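You operate a simulated robot arm through the tools that you are given. There is no shell and no other tool.

You are at the controls of a simulated robot arm. One attempt, no reset.

JOB
Unclamp and open the green bucket, lay both laths across it side by side.
Fine: lid on the ledge; pale lath toward the wall, both along the bench, about a hand apart.
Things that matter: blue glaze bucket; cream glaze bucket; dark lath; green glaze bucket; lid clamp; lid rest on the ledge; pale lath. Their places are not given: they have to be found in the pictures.

It is judged by the outcome, as a careful person would: the job done as asked, and still so three seconds after it is handed in. It fails if anything else is knocked over, pushed out of place, dropped, spilled or broken. A push-on lid holds only when it is set on centred and level and pressed home; a screw cap is set on level and turned clockwise until tight.

ROBOT AND FRAMES
A 6-joint arm with a two-finger gripper, fixed in place. Base frame: the origin is on the floor under the middle of its stand, x ahead of it, y to its left, z up; the work surface is at about z = 0.558. Readings come in m, degrees, newtons and seconds.
It reaches about 1.572 m from its shoulder. Its first joint turns from -166.0 to 166.0 degrees. Payload 2.45 kg.
The tool frame sits at the grasp point between the pads (the TCP): z along the fingers, y along the line on which they close. The tips reach 0.02 m beyond it. The gripper opens to 0.14 m; its body begins 0.168 m behind the TCP.
Orientation is told as [roll, pitch, yaw] about the base's x, y, z axes, in that order, counted from this pose: with the fingers straight down and closing along the base's y, the tool's x points along the base's -x, its y along +y and its z along -z.

CONTROLS
- The arm moves only by the tool drive_tool. Its argument "motion" is a list of rows, each a list of 7 numbers: the shift along the tool's x, y, z in mm, then the turn, a rotation vector about the tool's x, y, z in degrees, then the opening, from 0 (shut) to 1 (fully open). In form: [[dx, dy, dz, wx, wy, wz, hand], ...]. A call has 1 to 20 rows; each row is the pose to reach, as a shift and turn from the pose commanded when the call began, along the tool's axes at that moment. A row lasts 0.2 s, in which the tool goes at most 0.05 m and 8.6 degrees; a call with a longer step from one row to the next is refused whole, and so is a gripper value outside its range. Where a pose cannot be reached the arm comes as near as it can. A force on the tool above 90 N (or 10 N above the force at the start of the call, whichever is more), or a blocked arm, ends the call early, and 0.2 s more pass. The fingers move at their own pace (about 0.045 m/s each) and stop on an object; they squeeze with about 24 N. The grip force told is the motor's: it shows also when the fingers shut on nothing. Time passes only in rows, and 0.2 s behind the last, so rows that repeat a pose let the fingers close. It gives the time, the measured TCP pose, the force on the tool (base axes), the opening and the grip force at its end, in the units of the frame above (readings bear some noise), with the torque about the TCP (base axes, N m) and any sound that the robot's microphone picked up.
- Cameras (640 x 400 px; columns grow to the right, rows downward): "scene" is fixed at [0.4002, 0.6503, 1.476]; the picture's right is [0.00, -1.00, 0.00], its down [-0.89, -0.00, -0.46] and it looks along [0.46, 0.00, -0.89] (base axes); focal length 286 px, centre (320, 200). "wrist" rides on the gripper at [0.078, 0.011, -0.209] in the tool frame; the picture's right is [-0.14, 0.99, 0.00], its down [-0.92, -0.13, -0.37] and it looks along [-0.37, -0.05, 0.93] (tool axes); focal length 280 px, centre (320, 200).
- camera(camera): a new picture of that camera. It takes no simulated time.
- point_at(camera, pixels): for up to 12 pixels [column, row] of the newest picture of that camera ("zoom" is the newest enlarged one), the place [x, y, z] in the base frame of the surface seen there, good to about 0.003 m. It takes no simulated time.
- enlarge(camera, box): a new picture of the part [left, top, right, bottom] of that camera's present view, enlarged. It takes no simulated time.
- sign_off(): hands the job in; it is judged then, once.

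Open the gripper and draw the arm clear of the work before you hand the job in, unless the task says otherwise.

The tools are called after ">>>" by a JSON object that holds its "method" and its "body". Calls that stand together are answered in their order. drive_tool: Moves the arm, as the interface text tells. Its arguments: {"type":"object","properties":{"motion":{"type":"array","items":{"type":"array","items":{"type":"number"}}}},"required":["motion"]} The other tools are called the same way: camera (camera) takes a picture; point_at (camera, pixels) gives the place of the surface under pixels of a picture; enlarge (camera, box) takes an enlarged picture of a part of a camera's view; sign_off () hands the job in.

At the start:

```text
clock: 0.0
ee_pos: [0.7023, 0.5123, 1.1087]
orientation: [0.0, 0.0, 0.0]
force: [-0.6, -1.2, -0.2]
moment: [0.0, -0.01, 0.01]
grip_width: 0.14
grasp_force: 0.1
```

scene: 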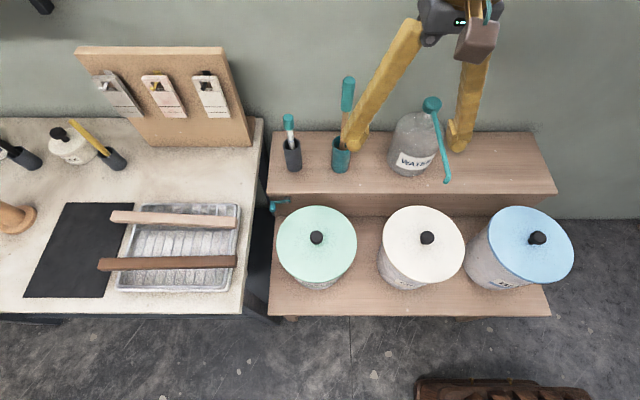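
wrist: 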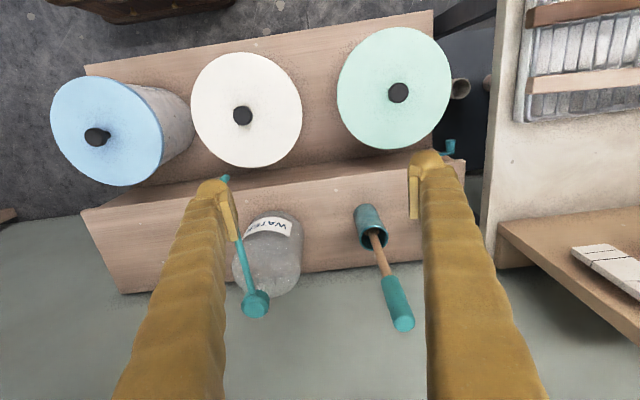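

The scene picture shows the green bucket near (316,245), the cream at (425,245), the blue at (525,250), and the laths at (175,218) and (168,263). I'll enlarge these to look for the clamp and the ledge.

>>> {"method": "enlarge", "body": {"camera": "scene", "box": [250, 110, 410, 320]}}

>>> {"method": "enlarge", "body": {"camera": "wrist", "box": [320, 0, 500, 200]}}

```text
1.90 times, centred on (330, 215) of scene
```

zoom: 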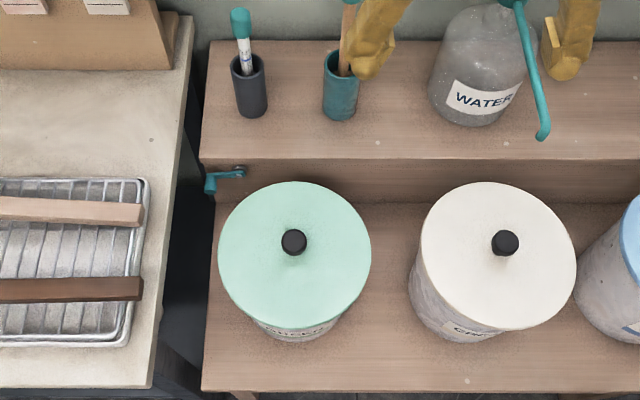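

```text
2.00 times, centred on (410, 100) of wrist
```

zoom: 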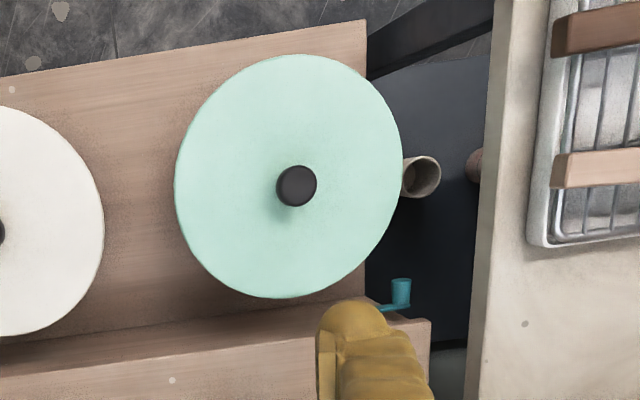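

The teal crank at scene (280,203) may be the lid clamp. I'll measure the main points before moving.

>>> {"method": "camera", "body": {"camera": "scene"}}

>>> {"method": "point_at", "body": {"camera": "scene", "pixels": [[316, 237], [300, 260], [279, 240], [356, 240], [316, 207], [316, 282], [427, 237], [408, 237], [537, 238], [272, 208], [284, 199], [330, 300]]}}

>>> {"method": "point_at", "body": {"camera": "scene", "pixels": [[113, 216], [234, 222], [101, 264], [234, 261], [175, 219], [165, 263], [253, 250], [300, 170], [500, 170], [300, 205], [292, 150], [340, 150]]}}

>>> {"method": "point_at", "body": {"camera": "wrist", "pixels": [[398, 93], [380, 60], [457, 88], [461, 80], [450, 147], [440, 156], [478, 84], [345, 93], [448, 93], [395, 33], [390, 147], [243, 115]]}}

```text
taken
```

scene: 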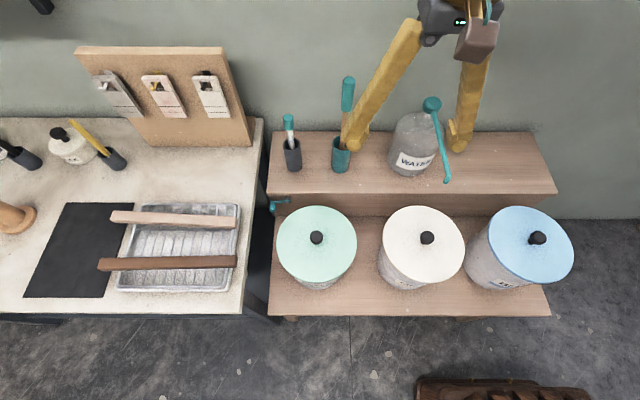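

```text
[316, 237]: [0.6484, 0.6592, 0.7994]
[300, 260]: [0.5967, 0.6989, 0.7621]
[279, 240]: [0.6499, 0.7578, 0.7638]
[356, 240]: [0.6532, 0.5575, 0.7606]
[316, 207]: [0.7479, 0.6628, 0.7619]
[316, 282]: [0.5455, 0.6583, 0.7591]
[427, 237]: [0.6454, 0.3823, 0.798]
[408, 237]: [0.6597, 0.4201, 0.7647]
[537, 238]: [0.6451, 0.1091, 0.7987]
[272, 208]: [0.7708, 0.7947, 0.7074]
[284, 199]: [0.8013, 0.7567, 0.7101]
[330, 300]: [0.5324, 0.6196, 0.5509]
```

```text
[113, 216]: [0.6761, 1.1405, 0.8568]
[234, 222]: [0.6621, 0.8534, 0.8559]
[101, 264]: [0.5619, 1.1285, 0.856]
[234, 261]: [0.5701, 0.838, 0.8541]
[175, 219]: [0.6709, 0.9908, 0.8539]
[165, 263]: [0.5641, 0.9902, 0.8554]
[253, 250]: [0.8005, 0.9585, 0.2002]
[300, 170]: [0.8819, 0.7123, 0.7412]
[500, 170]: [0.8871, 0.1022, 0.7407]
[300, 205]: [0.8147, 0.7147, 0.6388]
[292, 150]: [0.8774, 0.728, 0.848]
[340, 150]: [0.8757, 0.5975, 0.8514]
```

```text
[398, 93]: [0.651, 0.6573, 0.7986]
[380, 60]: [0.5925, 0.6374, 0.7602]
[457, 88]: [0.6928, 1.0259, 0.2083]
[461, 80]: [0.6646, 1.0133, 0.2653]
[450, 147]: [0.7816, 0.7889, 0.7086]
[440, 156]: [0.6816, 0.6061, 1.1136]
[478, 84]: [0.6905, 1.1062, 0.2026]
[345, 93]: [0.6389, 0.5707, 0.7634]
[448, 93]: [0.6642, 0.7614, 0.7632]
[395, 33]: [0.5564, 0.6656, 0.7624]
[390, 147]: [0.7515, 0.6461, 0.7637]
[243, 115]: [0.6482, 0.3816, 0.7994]
```

The green lid is centred near (0.65, 0.658, 0.762), and the teal crank is around (0.78, 0.79, 0.71) at the left end of the ledge. I'll move the wrist camera above that corner, staying high.

>>> {"method": "drive_tool", "body": {"motion": [[-2, 34, 12, 0, 0, 0, 1], [-5, 68, 25, 0, 0, 0, 1], [-7, 102, 37, 0, 0, 0, 1], [-10, 136, 50, 0, 0, 0, 1], [-12, 170, 62, 0, 0, 0, 1], [-15, 204, 75, 0, 0, 0, 1], [-17, 238, 87, 0, 0, 0, 1], [-20, 270, 100, 0, 0, 0, 1], [-20, 270, 130, 0, 0, 0, 1]]}}

>>> {"method": "camera", "body": {"camera": "wrist"}}

>>> {"method": "camera", "body": {"camera": "scene"}}

```text
clock: 2.0
ee_pos: [0.7217, 0.785, 0.9787]
orientation: [0.0, 0.0, 0.0]
force: [-0.7, -0.4, 0.3]
moment: [0.02, -0.05, -0.02]
grip_width: 0.1398
grasp_force: 0.0
```

```text
taken
```

wrist: 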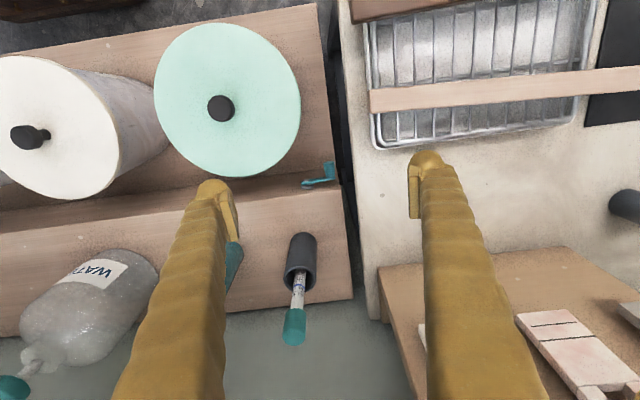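

```text
taken
```

scene: 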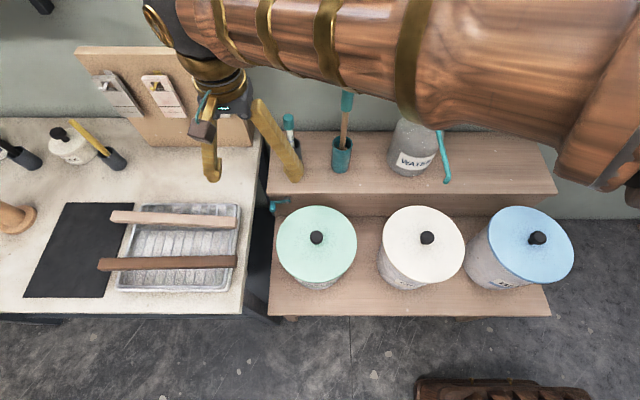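

The wrist view shows the teal crank at (320,178). I'll enlarge that, and also the lid knob and the lath and tray area.

>>> {"method": "enlarge", "body": {"camera": "wrist", "box": [270, 140, 370, 210]}}

>>> {"method": "enlarge", "body": {"camera": "scene", "box": [255, 180, 335, 230]}}

>>> {"method": "enlarge", "body": {"camera": "wrist", "box": [150, 10, 330, 200]}}

>>> {"method": "enlarge", "body": {"camera": "scene", "box": [80, 180, 260, 310]}}

```text
5.71 times, centred on (320, 175) of wrist
```

zoom: 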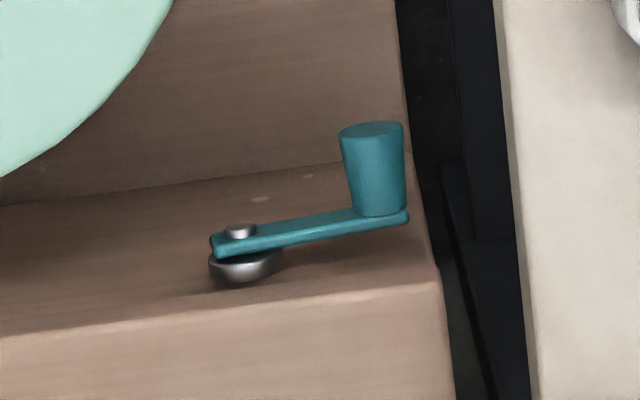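

```text
8.00 times, centred on (295, 205) of scene
```

zoom: 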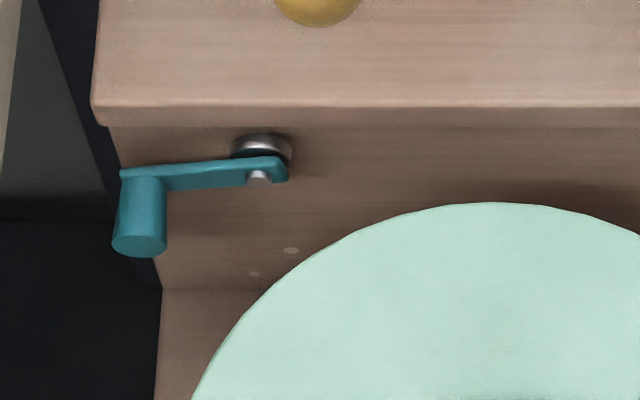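

```text
2.11 times, centred on (240, 105) of wrist
```

zoom: 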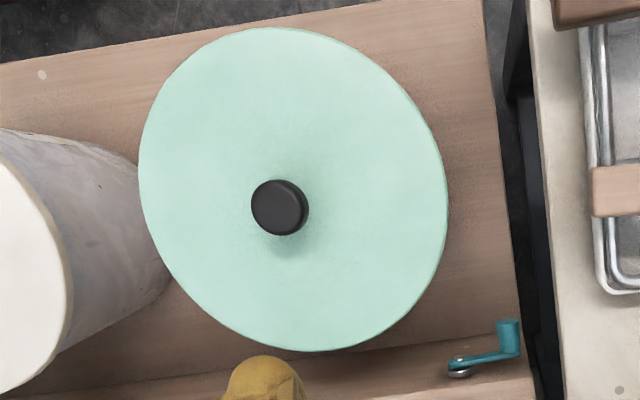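

```text
3.08 times, centred on (170, 245) of scene
```

zoom: 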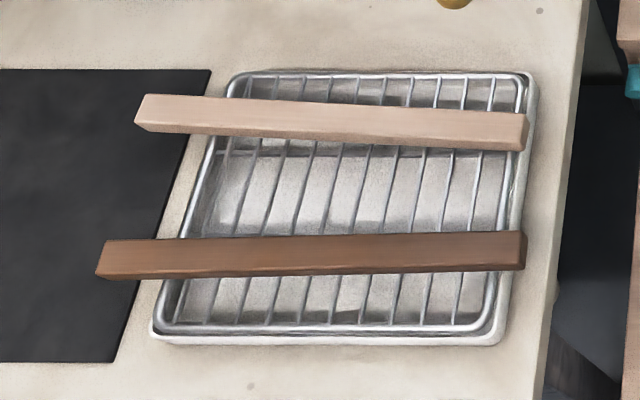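

The crank sits on the ledge's front face: its pivot axis runs along x, and its handle sticks out toward me. I'll measure its points precisely.

>>> {"method": "enlarge", "body": {"camera": "wrist", "box": [270, 140, 370, 210]}}

>>> {"method": "point_at", "body": {"camera": "zoom", "pixels": [[240, 230], [245, 268], [370, 130], [375, 170], [375, 205], [350, 170], [400, 170], [300, 235], [400, 222], [215, 240], [300, 300], [300, 190]]}}

```text
5.71 times, centred on (320, 175) of wrist
```

zoom: 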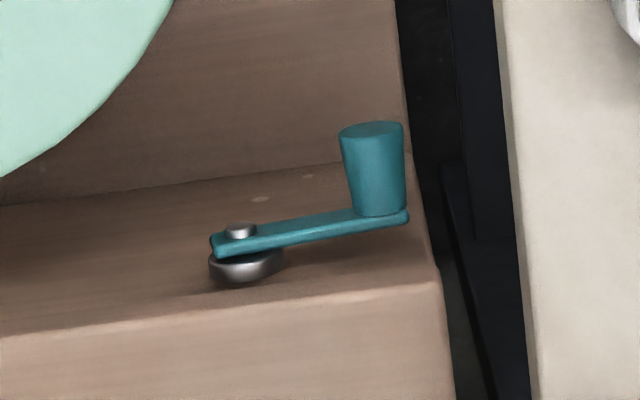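

```text
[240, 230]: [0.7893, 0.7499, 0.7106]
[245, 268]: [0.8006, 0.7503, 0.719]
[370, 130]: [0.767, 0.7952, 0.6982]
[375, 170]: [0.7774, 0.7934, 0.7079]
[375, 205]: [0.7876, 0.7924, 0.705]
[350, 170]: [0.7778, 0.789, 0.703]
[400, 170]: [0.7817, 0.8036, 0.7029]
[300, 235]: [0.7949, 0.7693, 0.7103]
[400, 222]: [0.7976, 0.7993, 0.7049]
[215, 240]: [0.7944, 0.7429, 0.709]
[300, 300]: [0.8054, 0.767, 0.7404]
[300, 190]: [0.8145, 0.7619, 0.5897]
```

The crank pivot is near (0.795, 0.750, 0.706), and the handle is centred near (0.779, 0.795, 0.70). Before touching it, I'll tilt the wrist to look from the front and check for any other clamp on the green bucket.

>>> {"method": "drive_tool", "body": {"motion": [[40, -14, 13, 0, -7, 0, 1], [80, -28, 26, 0, -14, 0, 1], [120, -42, 39, 0, -21, 0, 1], [160, -56, 52, 0, -28, 0, 1], [200, -70, 65, 0, -35, 0, 1], [240, -85, 80, 0, -42, 0, 1], [240, -85, 80, 0, -42, 0, 1]]}}

>>> {"method": "camera", "body": {"camera": "wrist"}}

```text
clock: 3.6
ee_pos: [0.4812, 0.6992, 0.8998]
orientation: [0.0, -42.0, 0.0]
force: [0.8, -0.1, 0.4]
moment: [0.0, -0.01, -0.02]
grip_width: 0.1402
grasp_force: 0.1
```

```text
taken
```

wrist: 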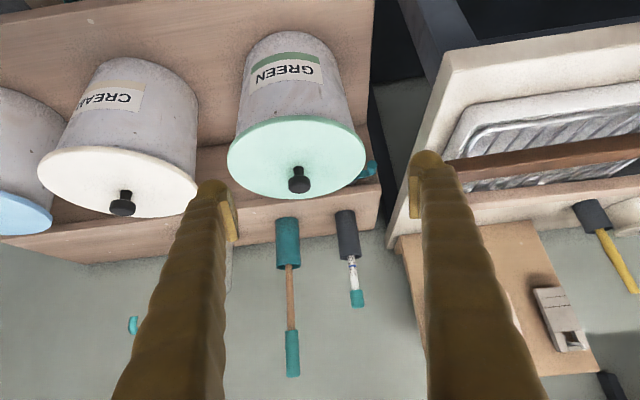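

The front of the green bucket shows only the label, so the crank must be the clamp. I'll enlarge the crank and bucket region to look for marks.

>>> {"method": "enlarge", "body": {"camera": "wrist", "box": [220, 20, 400, 210]}}

>>> {"method": "enlarge", "body": {"camera": "wrist", "box": [340, 130, 420, 200]}}

>>> {"method": "point_at", "body": {"camera": "wrist", "pixels": [[300, 172], [300, 190], [310, 170], [289, 170], [300, 160], [346, 225], [352, 265], [357, 298], [292, 370], [404, 220], [395, 240], [450, 70]]}}

```text
2.11 times, centred on (310, 115) of wrist
```

zoom: 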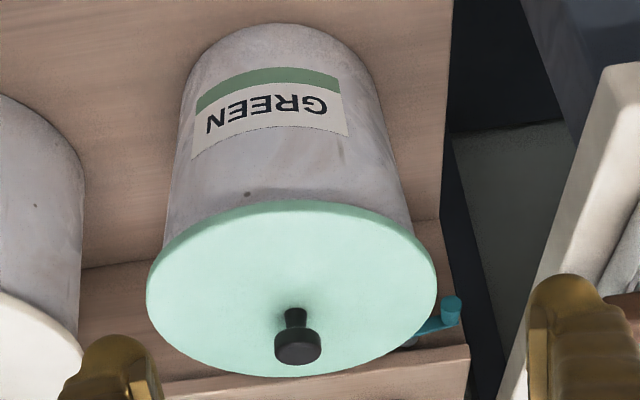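

```text
5.71 times, centred on (380, 165) of wrist
```

zoom: 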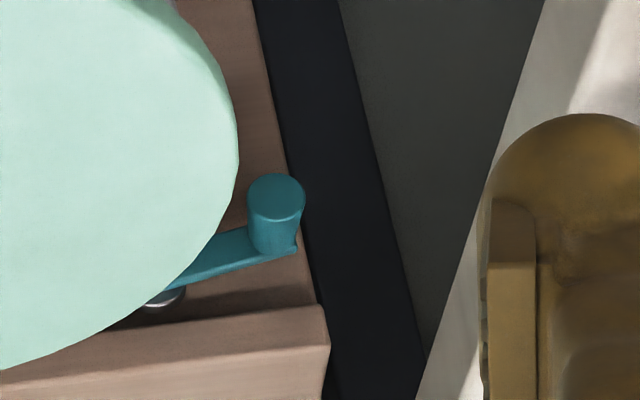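

```text
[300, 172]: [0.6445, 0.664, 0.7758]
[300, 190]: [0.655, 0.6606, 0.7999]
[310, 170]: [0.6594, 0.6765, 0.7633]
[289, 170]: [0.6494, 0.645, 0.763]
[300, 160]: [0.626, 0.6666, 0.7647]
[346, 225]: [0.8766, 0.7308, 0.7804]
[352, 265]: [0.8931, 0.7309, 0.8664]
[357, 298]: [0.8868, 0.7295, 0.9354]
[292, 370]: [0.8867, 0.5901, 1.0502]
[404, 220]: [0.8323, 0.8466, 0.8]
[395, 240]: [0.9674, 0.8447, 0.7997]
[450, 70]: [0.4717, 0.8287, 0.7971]
```

No other fastening is visible on the bucket, and the bench edge is near y=0.828 with its top at z≈0.80. I'll level the tool, close the fingers, and stage above the crank with a small roll so the tips clear the bench.

>>> {"method": "drive_tool", "body": {"motion": [[-30, 13, 21, 0, 7, 0, 0], [-61, 25, 41, 0, 14, 0, 0], [-91, 38, 62, 0, 21, 0, 0], [-122, 51, 83, 0, 28, 0, 0], [-152, 63, 103, 0, 35, 0, 0], [-183, 76, 124, 0, 42, 0, 0], [-183, 76, 124, 0, 42, 0, 0], [-183, 76, 124, 0, 42, 0, 0]]}}

>>> {"method": "camera", "body": {"camera": "wrist"}}

```text
clock: 5.4
ee_pos: [0.7031, 0.7756, 0.9267]
orientation: [0.1, 0.0, 0.0]
force: [0.1, 0.3, 0.3]
moment: [0.03, 0.02, 0.02]
grip_width: 0.0001
grasp_force: 15.8
```

```text
taken
```

wrist: 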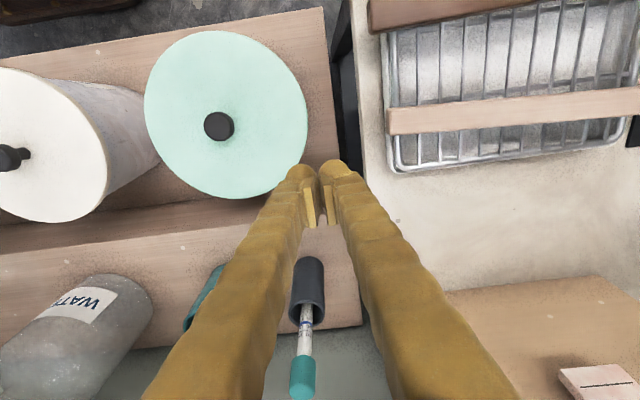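

The closed fingers are about 0.05 wide at the tip. I'll roll 12° and come down to just above the crank handle at y≈0.79.

>>> {"method": "drive_tool", "body": {"motion": [[-18, 2, 30, -3, 0, 0, 0], [-36, 4, 60, -6, 0, 0, 0], [-54, 6, 90, -9, 0, 0, 0], [-72, 8, 120, -12, 0, 0, 0], [-72, 8, 145, -12, 0, 0, 0], [-72, 8, 150, -12, 0, 0, 0]]}}

>>> {"method": "camera", "body": {"camera": "wrist"}}

>>> {"method": "enlarge", "body": {"camera": "scene", "box": [230, 130, 350, 230]}}

```text
clock: 6.8
ee_pos: [0.7742, 0.782, 0.7813]
orientation: [12.0, 0.0, 0.0]
force: [0.3, 0.2, 0.4]
moment: [0.06, 0.01, 0.03]
grip_width: 0.0
grasp_force: 24.2
```

```text
taken
```

wrist: 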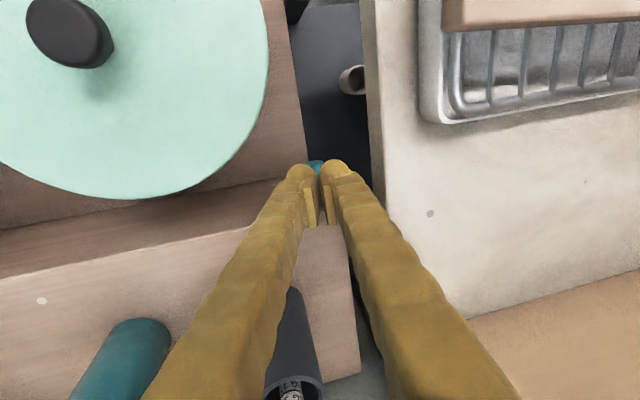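

```text
4.00 times, centred on (290, 180) of scene
```

zoom: 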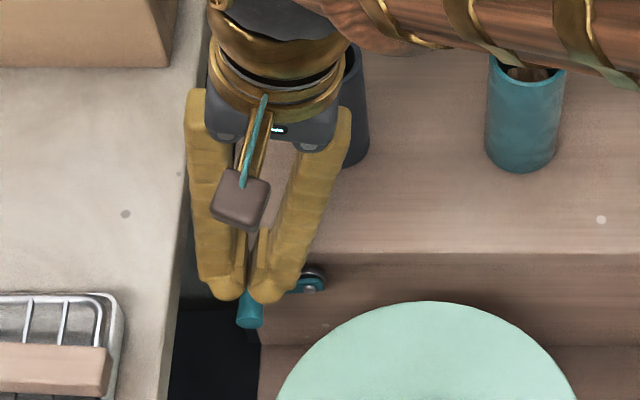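

The tips are just above the teal handle. I'll descend slowly to find contact.

>>> {"method": "drive_tool", "body": {"motion": [[0, -4.2, 19.6, 0, 0, 0, 0], [0, -8.3, 39.1, 0, 0, 0, 0], [0, -9.8, 46, 0, 0, 0, 0], [0, -10.8, 51, 0, 0, 0, 0], [0, -11.6, 54.8, 0, 0, 0, 0], [0, -12.5, 58.7, 0, 0, 0, 0]]}}

>>> {"method": "enlarge", "body": {"camera": "scene", "box": [250, 170, 330, 230]}}

```text
clock: 8.2
ee_pos: [0.7725, 0.7823, 0.7186]
orientation: [12.1, 0.1, 0.1]
force: [-10.7, 2.8, 4.9]
moment: [-0.08, 0.14, 0.03]
grip_width: 0.006
grasp_force: 28.9
```

```text
6.67 times, centred on (290, 200) of scene
```

zoom: 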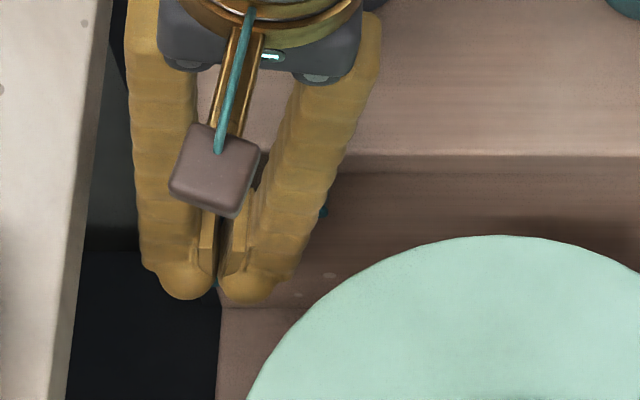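

The handle has wedged between the rounded tips (opening 0.006), so it can be gripped. I'll back up, open slightly, and look at where the handle is now.

>>> {"method": "drive_tool", "body": {"motion": [[0, 0, -10, 0, 0, 0, 0], [0, 0, -30, 0, 0, 0, 0.0], [0, 0, -50, 0, 0, 0, 0.0], [0, -20, -70, 0, 0, 0, 0]]}}

>>> {"method": "enlarge", "body": {"camera": "scene", "box": [250, 170, 330, 230]}}

>>> {"method": "camera", "body": {"camera": "wrist"}}

```text
clock: 9.2
ee_pos: [0.7746, 0.7494, 0.7825]
orientation: [11.9, 0.0, 0.0]
force: [-0.1, -0.4, -0.5]
moment: [-0.03, 0.0, 0.04]
grip_width: 0.0001
grasp_force: 29.1
```

```text
6.67 times, centred on (290, 200) of scene
```

zoom: 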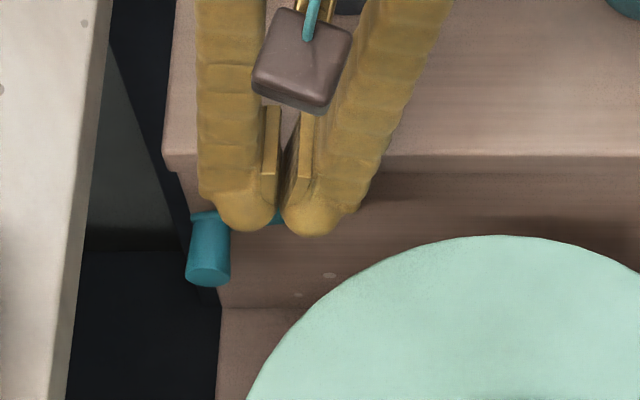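

```text
taken
```

wrist: 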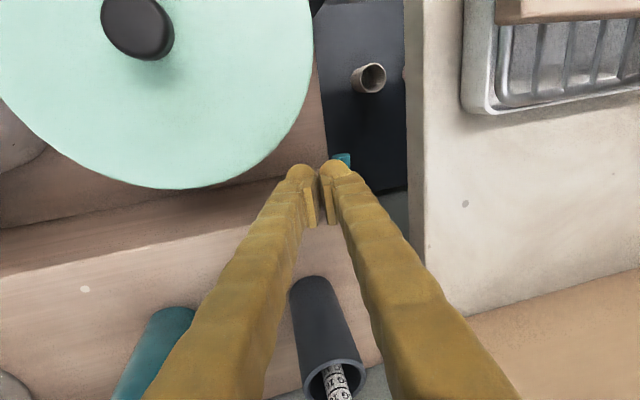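

The handle seems to have moved, now at scene about (281,207). I'll measure it.

>>> {"method": "point_at", "body": {"camera": "zoom", "pixels": [[208, 270], [208, 240], [195, 250], [225, 250], [205, 218], [280, 216], [320, 270], [170, 160]]}}

```text
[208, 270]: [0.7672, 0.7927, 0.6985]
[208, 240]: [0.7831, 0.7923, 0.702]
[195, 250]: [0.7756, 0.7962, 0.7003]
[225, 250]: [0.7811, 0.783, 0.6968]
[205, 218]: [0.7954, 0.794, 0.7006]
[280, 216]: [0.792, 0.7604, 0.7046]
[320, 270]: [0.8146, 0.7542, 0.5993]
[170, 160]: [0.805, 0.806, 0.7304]
```

The crank hasn't turned; its handle is still centred near (0.779, 0.790, 0.695). I'll check the bench edge clearance before gripping it.

>>> {"method": "point_at", "body": {"camera": "wrist", "pixels": [[412, 165], [416, 165], [408, 165], [404, 165], [415, 250], [420, 185], [342, 160], [337, 155]]}}

>>> {"method": "enlarge", "body": {"camera": "wrist", "box": [270, 130, 430, 250]}}

```text
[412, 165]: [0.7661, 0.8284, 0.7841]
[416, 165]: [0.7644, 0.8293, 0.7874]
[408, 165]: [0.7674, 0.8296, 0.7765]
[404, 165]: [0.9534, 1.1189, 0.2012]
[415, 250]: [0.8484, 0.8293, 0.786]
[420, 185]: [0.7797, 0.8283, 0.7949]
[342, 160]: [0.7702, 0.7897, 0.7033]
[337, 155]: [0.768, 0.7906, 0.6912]
```

```text
3.33 times, centred on (350, 190) of wrist
```

zoom: 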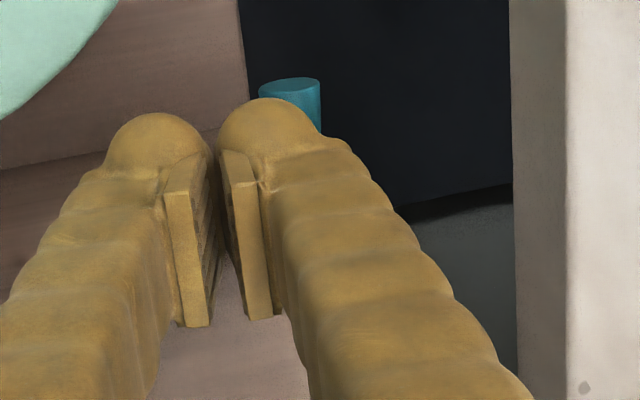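

The bench slab spans z≈0.775–0.80 at y≈0.829 and is open below. I'll roll to 20°, open to about 0.04, and slide the fingers over the handle, without closing yet.

>>> {"method": "drive_tool", "body": {"motion": [[4.6, 10.3, -2.4, -8, 0, 0, 0.28], [4.6, 10.3, -2.4, -8, 0, 0, 0.28], [4.6, 10.3, -2.4, -8, 0, 0, 0.28], [4.6, 13, 18, -8, 0, 0, 0.28], [4.6, 15.5, 38, -8, 0, 0, 0.28], [4.6, 18, 56, -8, 0, 0, 0.28], [4.6, 20, 70, -8, 0, 0, 0.28], [4.6, 21.5, 80, -8, 0, 0, 0.28], [4.6, 22.5, 89, -8, 0, 0, 0.28]]}}

>>> {"method": "enlarge", "body": {"camera": "wrist", "box": [240, 110, 400, 230]}}

>>> {"method": "enlarge", "body": {"camera": "scene", "box": [240, 150, 340, 230]}}

```text
clock: 11.2
ee_pos: [0.7694, 0.7895, 0.701]
orientation: [20.0, 0.0, 0.0]
force: [0.4, -0.4, 0.0]
moment: [0.02, 0.01, 0.0]
grip_width: 0.0393
grasp_force: 0.0
```

```text
3.33 times, centred on (320, 170) of wrist
```

zoom: 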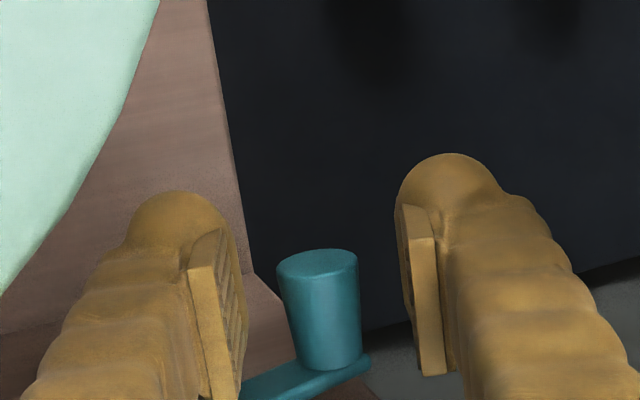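

```text
5.00 times, centred on (290, 190) of scene
```

zoom: 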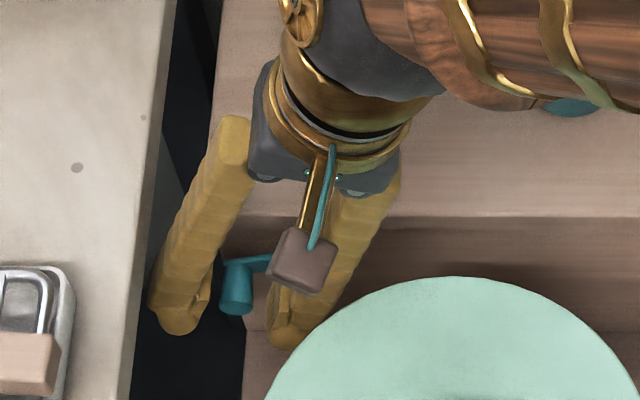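

The handle sits squarely between the pads, at zoom (320,310). I'll shift 3 mm toward the ledge and close on it.

>>> {"method": "drive_tool", "body": {"motion": [[-3, 0, 1, 0, 0, 0, 0.28], [-3, 0, 1, 0, 0, 0, 0], [-3, 0, 1, 0, 0, 0, 0], [-3, 0, 1, 0, 0, 0, 0], [-3, 0, 1, 0, 0, 0, 0]]}}

>>> {"method": "enlarge", "body": {"camera": "wrist", "box": [240, 110, 400, 230]}}

```text
clock: 12.4
ee_pos: [0.7723, 0.7905, 0.6993]
orientation: [20.0, 0.0, 0.1]
force: [-1.1, -1.6, 1.1]
moment: [-0.01, 0.12, 0.02]
grip_width: 0.0189
grasp_force: 43.9
```

```text
3.33 times, centred on (320, 170) of wrist
```

zoom: 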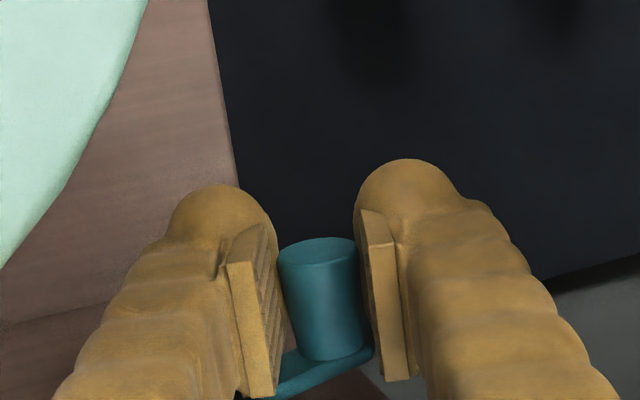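

The handle is gripped (width 0.019). Unscrewing is anticlockwise seen from the front, so I'll swing the handle down a short way along its arc and watch the force.

>>> {"method": "drive_tool", "body": {"motion": [[-3, -2.1, 4, 0, 0, 0, 0], [-3, -4.2, 6.9, 0, 0, 0, 0], [-3, -6.7, 9.5, 0, 0, 0, 0], [-3, -9.2, 11.9, 0, 0, 0, 0]]}}

>>> {"method": "enlarge", "body": {"camera": "wrist", "box": [240, 110, 400, 230]}}

```text
clock: 13.4
ee_pos: [0.7748, 0.7844, 0.685]
orientation: [20.1, 0.0, -0.1]
force: [3.3, 13.2, -8.9]
moment: [0.0, 0.12, -0.24]
grip_width: 0.0179
grasp_force: 42.8
```

```text
3.33 times, centred on (320, 170) of wrist
```

zoom: 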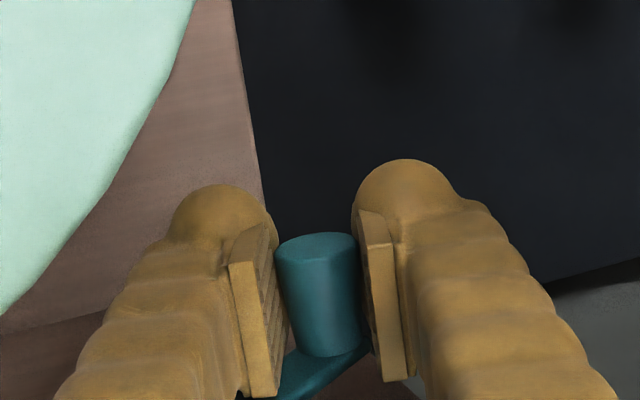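

The crank turned about 20° with little tangential resistance; the 16 N is mostly radial, so the true radius is slightly larger. I'll continue with radius 0.043 through 60° and 90°.

>>> {"method": "drive_tool", "body": {"motion": [[0, -4.2, 3.9, 0, 0, 0, 0], [0, -8.3, 7.5, 0, 0, 0, 0], [0, -13.5, 9.5, 0, 0, 0, 0], [0, -19, 10.9, 0, 0, 0, 0]]}}

>>> {"method": "enlarge", "body": {"camera": "wrist", "box": [240, 110, 400, 230]}}

```text
clock: 14.4
ee_pos: [0.7751, 0.7704, 0.667]
orientation: [19.9, 0.0, 0.0]
force: [23.9, 35.4, -41.7]
moment: [-0.49, -0.73, -0.25]
grip_width: 0.0161
grasp_force: 41.8
```

```text
3.33 times, centred on (320, 170) of wrist
```

zoom: 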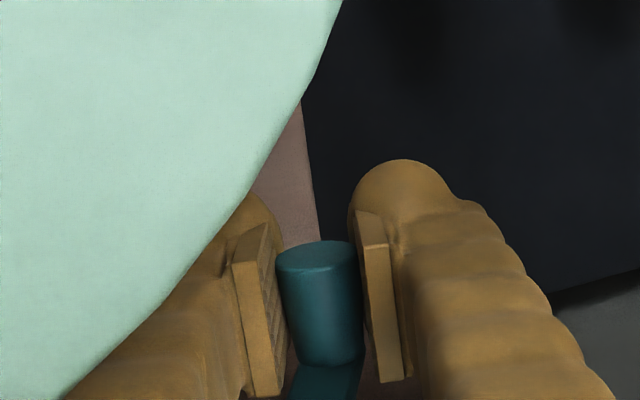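

The force rose to about 60 N, mostly radial, because the handle is binding in the tight grip. I'll relax to a loose cage around it (opening about 0.024) and re-check.

>>> {"method": "drive_tool", "body": {"motion": [[0, 0, 0, 0, 0, 0, 0.18], [0, 0, 0, 0, 0, 0, 0.18], [0, 0, 0, 0, 0, 0, 0.18]]}}

>>> {"method": "enlarge", "body": {"camera": "wrist", "box": [240, 110, 400, 230]}}

>>> {"method": "point_at", "body": {"camera": "zoom", "pixels": [[318, 255], [320, 300], [320, 340], [290, 300], [350, 300]]}}

>>> {"method": "camera", "body": {"camera": "scene"}}

```text
clock: 15.2
ee_pos: [0.7738, 0.7711, 0.6687]
orientation: [20.0, 0.0, 0.0]
force: [0.5, 0.2, 0.3]
moment: [-0.02, 0.02, 0.02]
grip_width: 0.0254
grasp_force: 0.1
```

```text
3.33 times, centred on (320, 170) of wrist
```

zoom: 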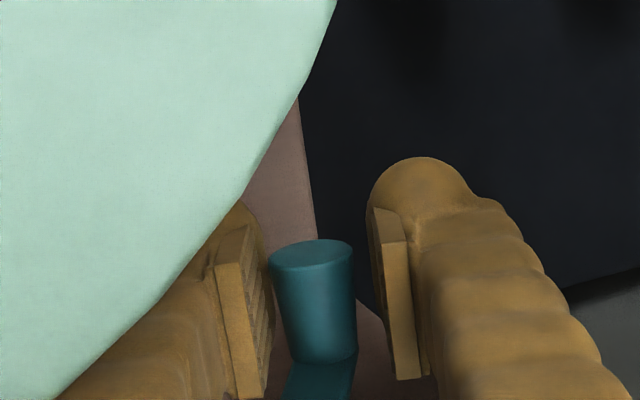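

```text
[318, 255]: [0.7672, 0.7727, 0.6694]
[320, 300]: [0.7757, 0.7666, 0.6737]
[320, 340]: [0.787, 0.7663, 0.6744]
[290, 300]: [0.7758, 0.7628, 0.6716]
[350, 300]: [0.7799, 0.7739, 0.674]
```

```text
taken
```

scene: 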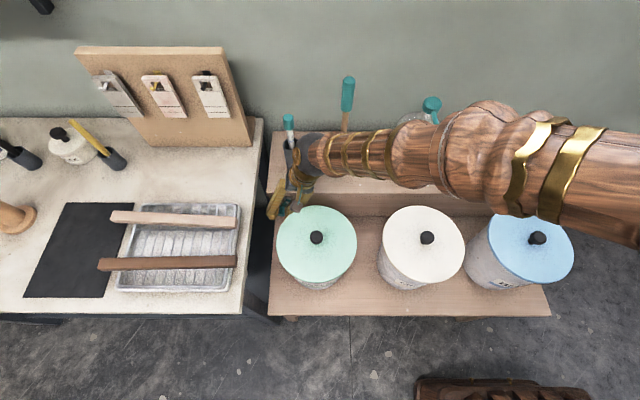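

The handle is now centred near (y 0.770, z 0.666), so the crank has turned about 50° about the pivot (0.748, 0.703). I'll check the finger thickness toward the lid before sweeping further.

>>> {"method": "point_at", "body": {"camera": "zoom", "pixels": [[425, 180], [480, 240], [500, 300], [530, 360], [390, 240], [235, 280], [180, 330], [130, 370], [270, 100]]}}

>>> {"method": "point_at", "body": {"camera": "wrist", "pixels": [[430, 260], [470, 340], [230, 300], [200, 350], [320, 330], [150, 200]]}}

```text
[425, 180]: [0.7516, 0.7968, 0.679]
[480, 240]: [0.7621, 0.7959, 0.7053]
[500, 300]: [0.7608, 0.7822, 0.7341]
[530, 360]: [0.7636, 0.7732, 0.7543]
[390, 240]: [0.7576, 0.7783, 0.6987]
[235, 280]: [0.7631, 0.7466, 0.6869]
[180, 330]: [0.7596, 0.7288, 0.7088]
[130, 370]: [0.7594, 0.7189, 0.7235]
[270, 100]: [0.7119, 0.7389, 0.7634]
```

```text
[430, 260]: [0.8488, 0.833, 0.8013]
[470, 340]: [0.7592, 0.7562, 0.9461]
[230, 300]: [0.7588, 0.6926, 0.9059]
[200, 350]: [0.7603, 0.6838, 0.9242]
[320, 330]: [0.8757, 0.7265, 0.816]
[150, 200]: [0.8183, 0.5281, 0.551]
```

Finger faces at lid height stay at x≥0.759 while the lid edge is at most 0.752, so there is clearance. I'll sweep the caged handle down to the bottom of its arc.

>>> {"method": "drive_tool", "body": {"motion": [[0, -5.5, 0.3, 0, 0, 0, 0.17], [0, -11, 0.4, 0, 0, 0, 0.17], [0, -16.4, 0.2, 0, 0, 0, 0.17], [0, -22, -0.6, 0, 0, 0, 0.17], [0, -27.6, -1.7, 0, 0, 0, 0.17]]}}

>>> {"method": "enlarge", "body": {"camera": "wrist", "box": [240, 110, 400, 230]}}

```text
clock: 16.4
ee_pos: [0.7753, 0.7451, 0.6613]
orientation: [20.0, 0.0, 0.0]
force: [-1.9, 5.1, 0.0]
moment: [0.0, -0.03, -0.04]
grip_width: 0.0273
grasp_force: 2.1
```

```text
3.33 times, centred on (320, 170) of wrist
```

zoom: 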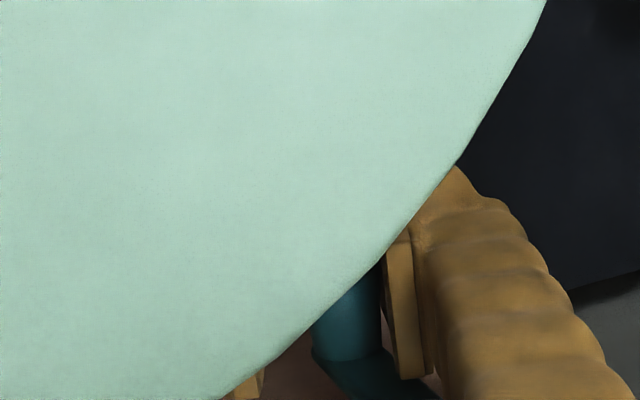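

The crank is moving with only about 5 N and is now near the bottom of its arc. I'll continue anticlockwise toward 120° and look for a stop or a sound.

>>> {"method": "drive_tool", "body": {"motion": [[0, -5.3, -1.6, 0, 0, 0, 0.17], [0, -10.5, -3.8, 0, 0, 0, 0.17], [0, -14.9, -7, 0, 0, 0, 0.17], [0, -18.9, -11.1, 0, 0, 0, 0.17]]}}

>>> {"method": "camera", "body": {"camera": "wrist"}}

```text
clock: 17.4
ee_pos: [0.7753, 0.7245, 0.6666]
orientation: [20.1, -0.1, 0.0]
force: [-3.6, 39.1, 27.6]
moment: [0.9, 0.04, -0.24]
grip_width: 0.0592
grasp_force: 24.2
```

```text
taken
```

wrist: 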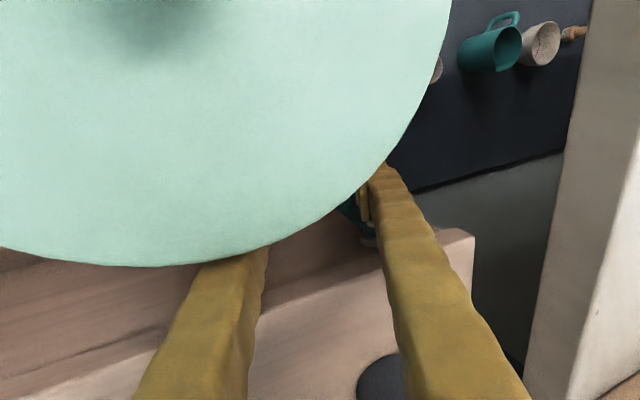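

The fingers were forced open to 0.059 with 48 N, so the crank has hit a stop near 90–100°. I'll back off to relieve the force and retreat upward to look.

>>> {"method": "drive_tool", "body": {"motion": [[0, 4, 4, 0, 0, 0, 0.3], [0, 8.4, 7.3, 0, 0, 0, 0.3], [0, 13, 9.5, 0, 0, 0, 0.3], [0, 15, 10, 0, 0, 0, 0.3]]}}

>>> {"method": "enlarge", "body": {"camera": "wrist", "box": [240, 110, 400, 230]}}

>>> {"method": "enlarge", "body": {"camera": "scene", "box": [240, 150, 360, 240]}}

```text
clock: 18.4
ee_pos: [0.7743, 0.74, 0.6597]
orientation: [19.8, 0.1, -0.1]
force: [0.4, 0.6, 0.1]
moment: [-0.02, 0.02, 0.0]
grip_width: 0.042
grasp_force: 0.0
```

```text
3.33 times, centred on (320, 170) of wrist
```

zoom: 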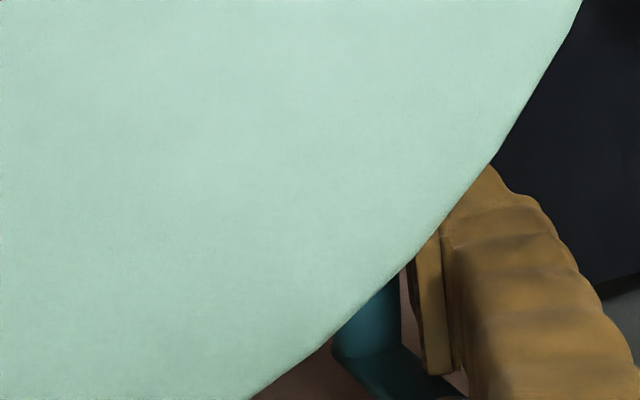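

```text
4.44 times, centred on (300, 195) of scene
```

zoom: 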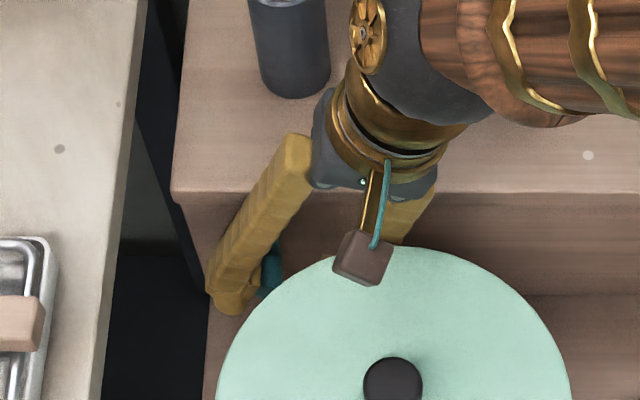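

The load is released. I'll centre the gap on the handle and withdraw along the finger axis, then look at the crank.

>>> {"method": "drive_tool", "body": {"motion": [[0, 6, 0, 0, 0, 0, 0.32], [0, 6, -20, 0, 0, 0, 0.32], [0, 6, -45, 0, 0, 0, 0.32], [0, 6, -75, 0, 0, 0, 0.32], [0, 6, -110, 0, 0, 0, 0.32], [20, 6, -150, 6, 0, 0, 0.32], [50, 6, -185, 13, 0, 0, 0.32], [80, 6, -215, 20, 0, 0, 0.32]]}}

>>> {"method": "enlarge", "body": {"camera": "scene", "box": [255, 180, 335, 230]}}

>>> {"method": "camera", "body": {"camera": "wrist"}}

```text
clock: 20.2
ee_pos: [0.6936, 0.6743, 0.8653]
orientation: [-0.1, -0.1, -0.1]
force: [0.2, -0.3, 0.2]
moment: [0.01, -0.01, 0.02]
grip_width: 0.0445
grasp_force: 0.1
heard: snap
```

```text
8.00 times, centred on (295, 205) of scene
```

zoom: 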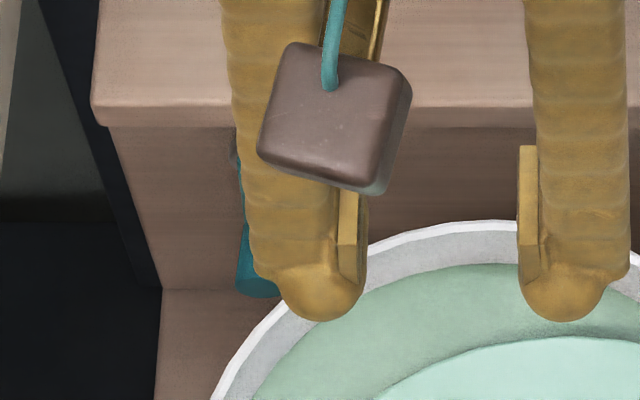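

```text
taken
```

wrist: 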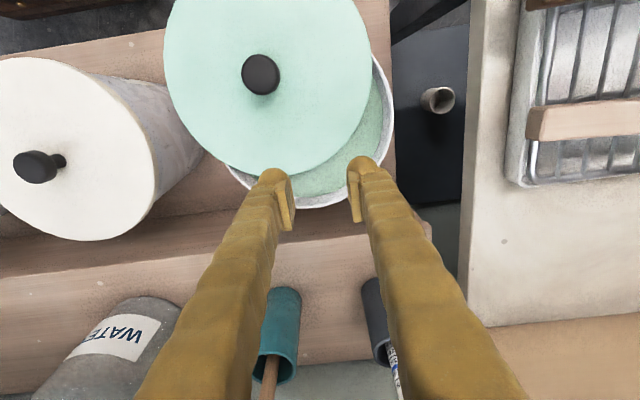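

A snap was heard, and the lid has come loose and shifted toward -x and -y: a finger must have caught its back rim on the way up. I'll check the state of the lid and bucket before doing anything else.

>>> {"method": "camera", "body": {"camera": "scene"}}

>>> {"method": "enlarge", "body": {"camera": "wrist", "box": [150, 0, 410, 230]}}

>>> {"method": "point_at", "body": {"camera": "wrist", "pixels": [[260, 73], [200, 60], [330, 60], [270, 130], [250, 20], [170, 60], [370, 60], [270, 173], [380, 80], [310, 202], [330, 190], [385, 120]]}}

```text
taken
```

scene: 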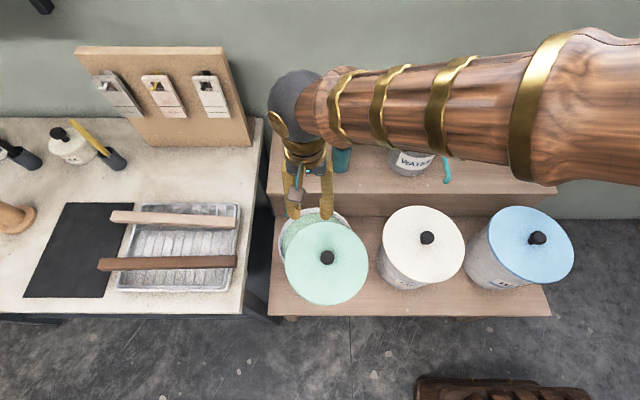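

```text
1.74 times, centred on (280, 115) of wrist
```

zoom: 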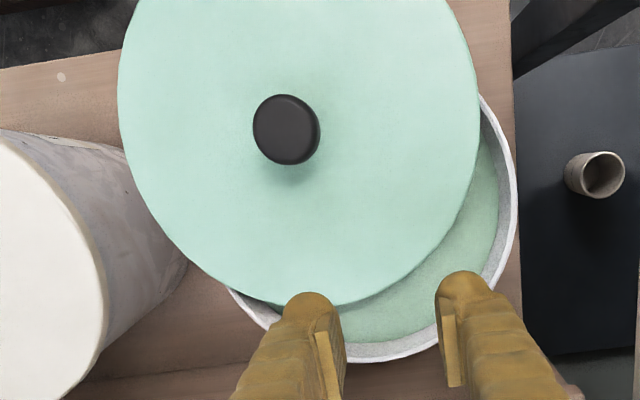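

```text
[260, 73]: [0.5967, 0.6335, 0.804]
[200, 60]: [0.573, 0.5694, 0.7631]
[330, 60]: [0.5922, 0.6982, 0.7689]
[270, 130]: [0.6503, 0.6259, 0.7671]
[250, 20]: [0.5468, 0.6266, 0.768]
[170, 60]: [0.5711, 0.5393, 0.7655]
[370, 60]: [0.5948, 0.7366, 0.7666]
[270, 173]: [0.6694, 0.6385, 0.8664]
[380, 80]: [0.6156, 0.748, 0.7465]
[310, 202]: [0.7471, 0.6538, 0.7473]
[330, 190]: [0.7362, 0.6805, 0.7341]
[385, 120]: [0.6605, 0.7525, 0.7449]
```

The lid rests nearly level on the rim, centred at (0.597, 0.634) with its top at z≈0.766, and the bucket rim centre is unchanged near (0.65, 0.656). I'll rise and look at the ledge to find the lid rest.

>>> {"method": "drive_tool", "body": {"motion": [[0, 0, -45, 0, 0, 0, 0.32], [0, 0, -90, 0, 0, 0, 0.32], [0, 0, -135, 0, 0, 0, 0.32], [0, -40, -165, 0, 0, 0, 0.32], [0, -85, -185, 0, 0, 0, 0.5], [0, -130, -200, 0, 0, 0, 0.5], [0, -175, -215, 0, 0, 0, 0.5], [0, -220, -225, 0, 0, 0, 0.5], [0, -265, -225, 0, 0, 0, 0.5], [0, -310, -225, 0, 0, 0, 0.5], [0, -355, -225, 0, 0, 0, 0.5], [0, -400, -225, 0, 0, 0, 0.5], [0, -430, -225, 0, 0, 0, 0.5], [0, -430, -225, 0, 0, 0, 0.5]]}}

>>> {"method": "camera", "body": {"camera": "wrist"}}

>>> {"method": "camera", "body": {"camera": "scene"}}

```text
clock: 23.2
ee_pos: [0.6962, 0.2434, 1.0907]
orientation: [0.0, 0.0, -0.1]
force: [-0.1, 0.3, -0.4]
moment: [0.02, 0.0, -0.01]
grip_width: 0.0701
grasp_force: 0.1
```

```text
taken
```

wrist: 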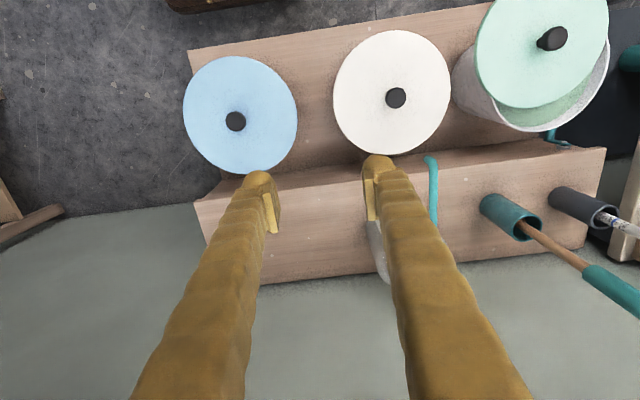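

```text
taken
```

scene: 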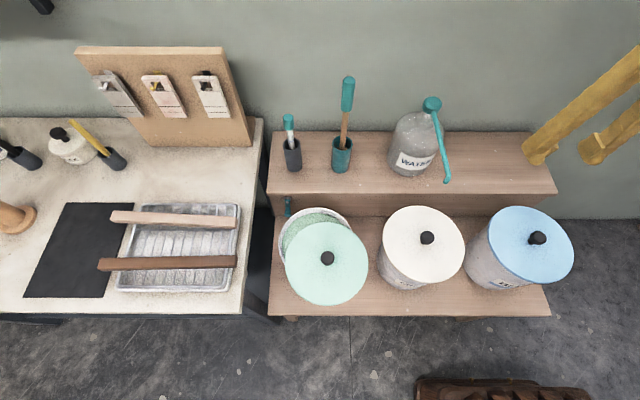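

I'll enlarge the ledge and measure its edges and the objects standing on it.

>>> {"method": "enlarge", "body": {"camera": "scene", "box": [380, 90, 570, 210]}}

>>> {"method": "point_at", "body": {"camera": "scene", "pixels": [[480, 137], [480, 190], [500, 140], [552, 188], [540, 150], [446, 181], [443, 160], [438, 140], [432, 104], [393, 165], [433, 170], [412, 172]]}}

>>> {"method": "enlarge", "body": {"camera": "wrist", "box": [190, 130, 450, 300]}}

```text
3.33 times, centred on (475, 150) of scene
```

zoom: 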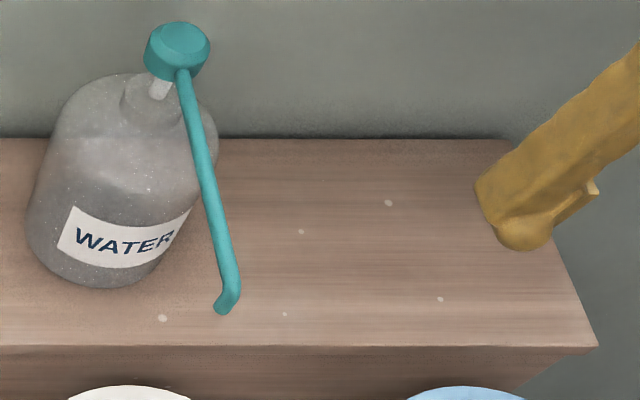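

```text
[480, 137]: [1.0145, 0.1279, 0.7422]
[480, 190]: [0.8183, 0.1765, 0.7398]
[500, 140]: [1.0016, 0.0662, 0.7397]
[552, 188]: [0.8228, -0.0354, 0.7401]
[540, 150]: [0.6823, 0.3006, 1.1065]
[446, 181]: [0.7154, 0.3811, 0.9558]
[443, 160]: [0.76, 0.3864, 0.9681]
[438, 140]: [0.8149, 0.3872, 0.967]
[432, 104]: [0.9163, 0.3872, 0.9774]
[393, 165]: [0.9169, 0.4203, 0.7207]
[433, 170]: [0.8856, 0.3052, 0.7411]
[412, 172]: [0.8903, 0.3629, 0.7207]
```

```text
2.35 times, centred on (320, 215) of wrist
```

zoom: 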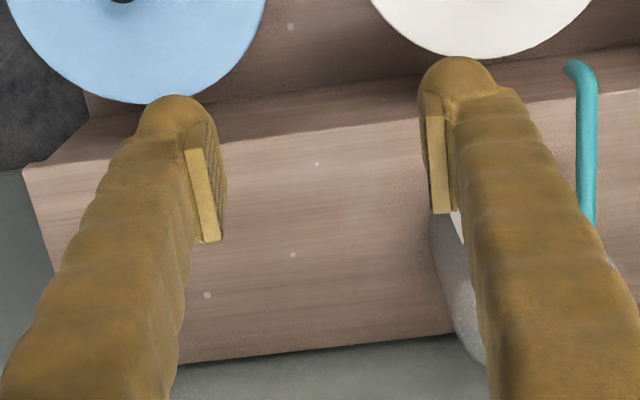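

The ledge spans x≈0.805–1.02, and its free stretch right of the water bottle runs y≈-0.04 to 0.30, with the pump spout overhead at y≈0.385, z≈0.96. That free stretch is the lid rest; I'll go above the loose lid's knob near (0.597, 0.634).

>>> {"method": "drive_tool", "body": {"motion": [[11, 43, 0, 0, 0, 0, 0.5], [22, 86, 0, 0, 0, 0, 0.5], [33, 129, 0, 0, 0, 0, 0.5], [44, 172, 0, 0, 0, 0, 0.5], [55, 215, 0, 0, 0, 0, 0.5], [66, 258, 10, 0, 0, 0, 0.5], [77, 301, 30, 0, 0, 0, 0.5], [88, 344, 60, 0, 0, 0, 0.5], [99, 380, 90, 0, 0, 0, 0.5], [99, 390, 120, 0, 0, 0, 0.5], [99, 390, 150, 0, 0, 0, 0.5], [99, 390, 150, 0, 0, 0, 0.5]]}}

>>> {"method": "camera", "body": {"camera": "wrist"}}

```text
refused: row 8 steps farther than a row can; nothing moved
```

```text
taken
```

wrist: 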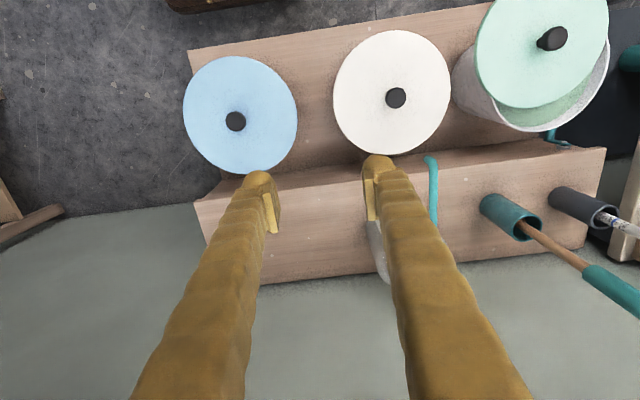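

The call was refused because row 8 was too long a step. I'll resend it with smaller steps.

>>> {"method": "drive_tool", "body": {"motion": [[11, 43, 0, 0, 0, 0, 0.5], [22, 86, 0, 0, 0, 0, 0.5], [33, 129, 0, 0, 0, 0, 0.5], [44, 172, 0, 0, 0, 0, 0.5], [55, 215, 0, 0, 0, 0, 0.5], [66, 258, 10, 0, 0, 0, 0.5], [77, 299, 25, 0, 0, 0, 0.5], [88, 335, 50, 0, 0, 0, 0.5], [99, 365, 80, 0, 0, 0, 0.5], [99, 390, 110, 0, 0, 0, 0.5], [99, 390, 150, 0, 0, 0, 0.5], [99, 390, 150, 0, 0, 0, 0.5]]}}

>>> {"method": "camera", "body": {"camera": "wrist"}}

```text
clock: 25.8
ee_pos: [0.5968, 0.6304, 0.9401]
orientation: [0.0, 0.0, 0.0]
force: [-0.1, -0.2, -0.3]
moment: [0.03, 0.03, 0.01]
grip_width: 0.0701
grasp_force: 0.1
```

```text
taken
```

wrist: 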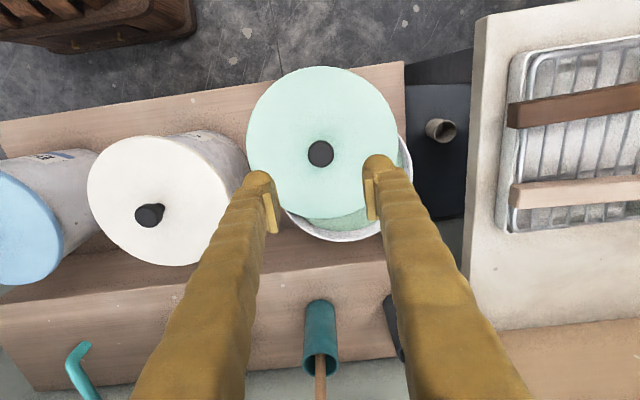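

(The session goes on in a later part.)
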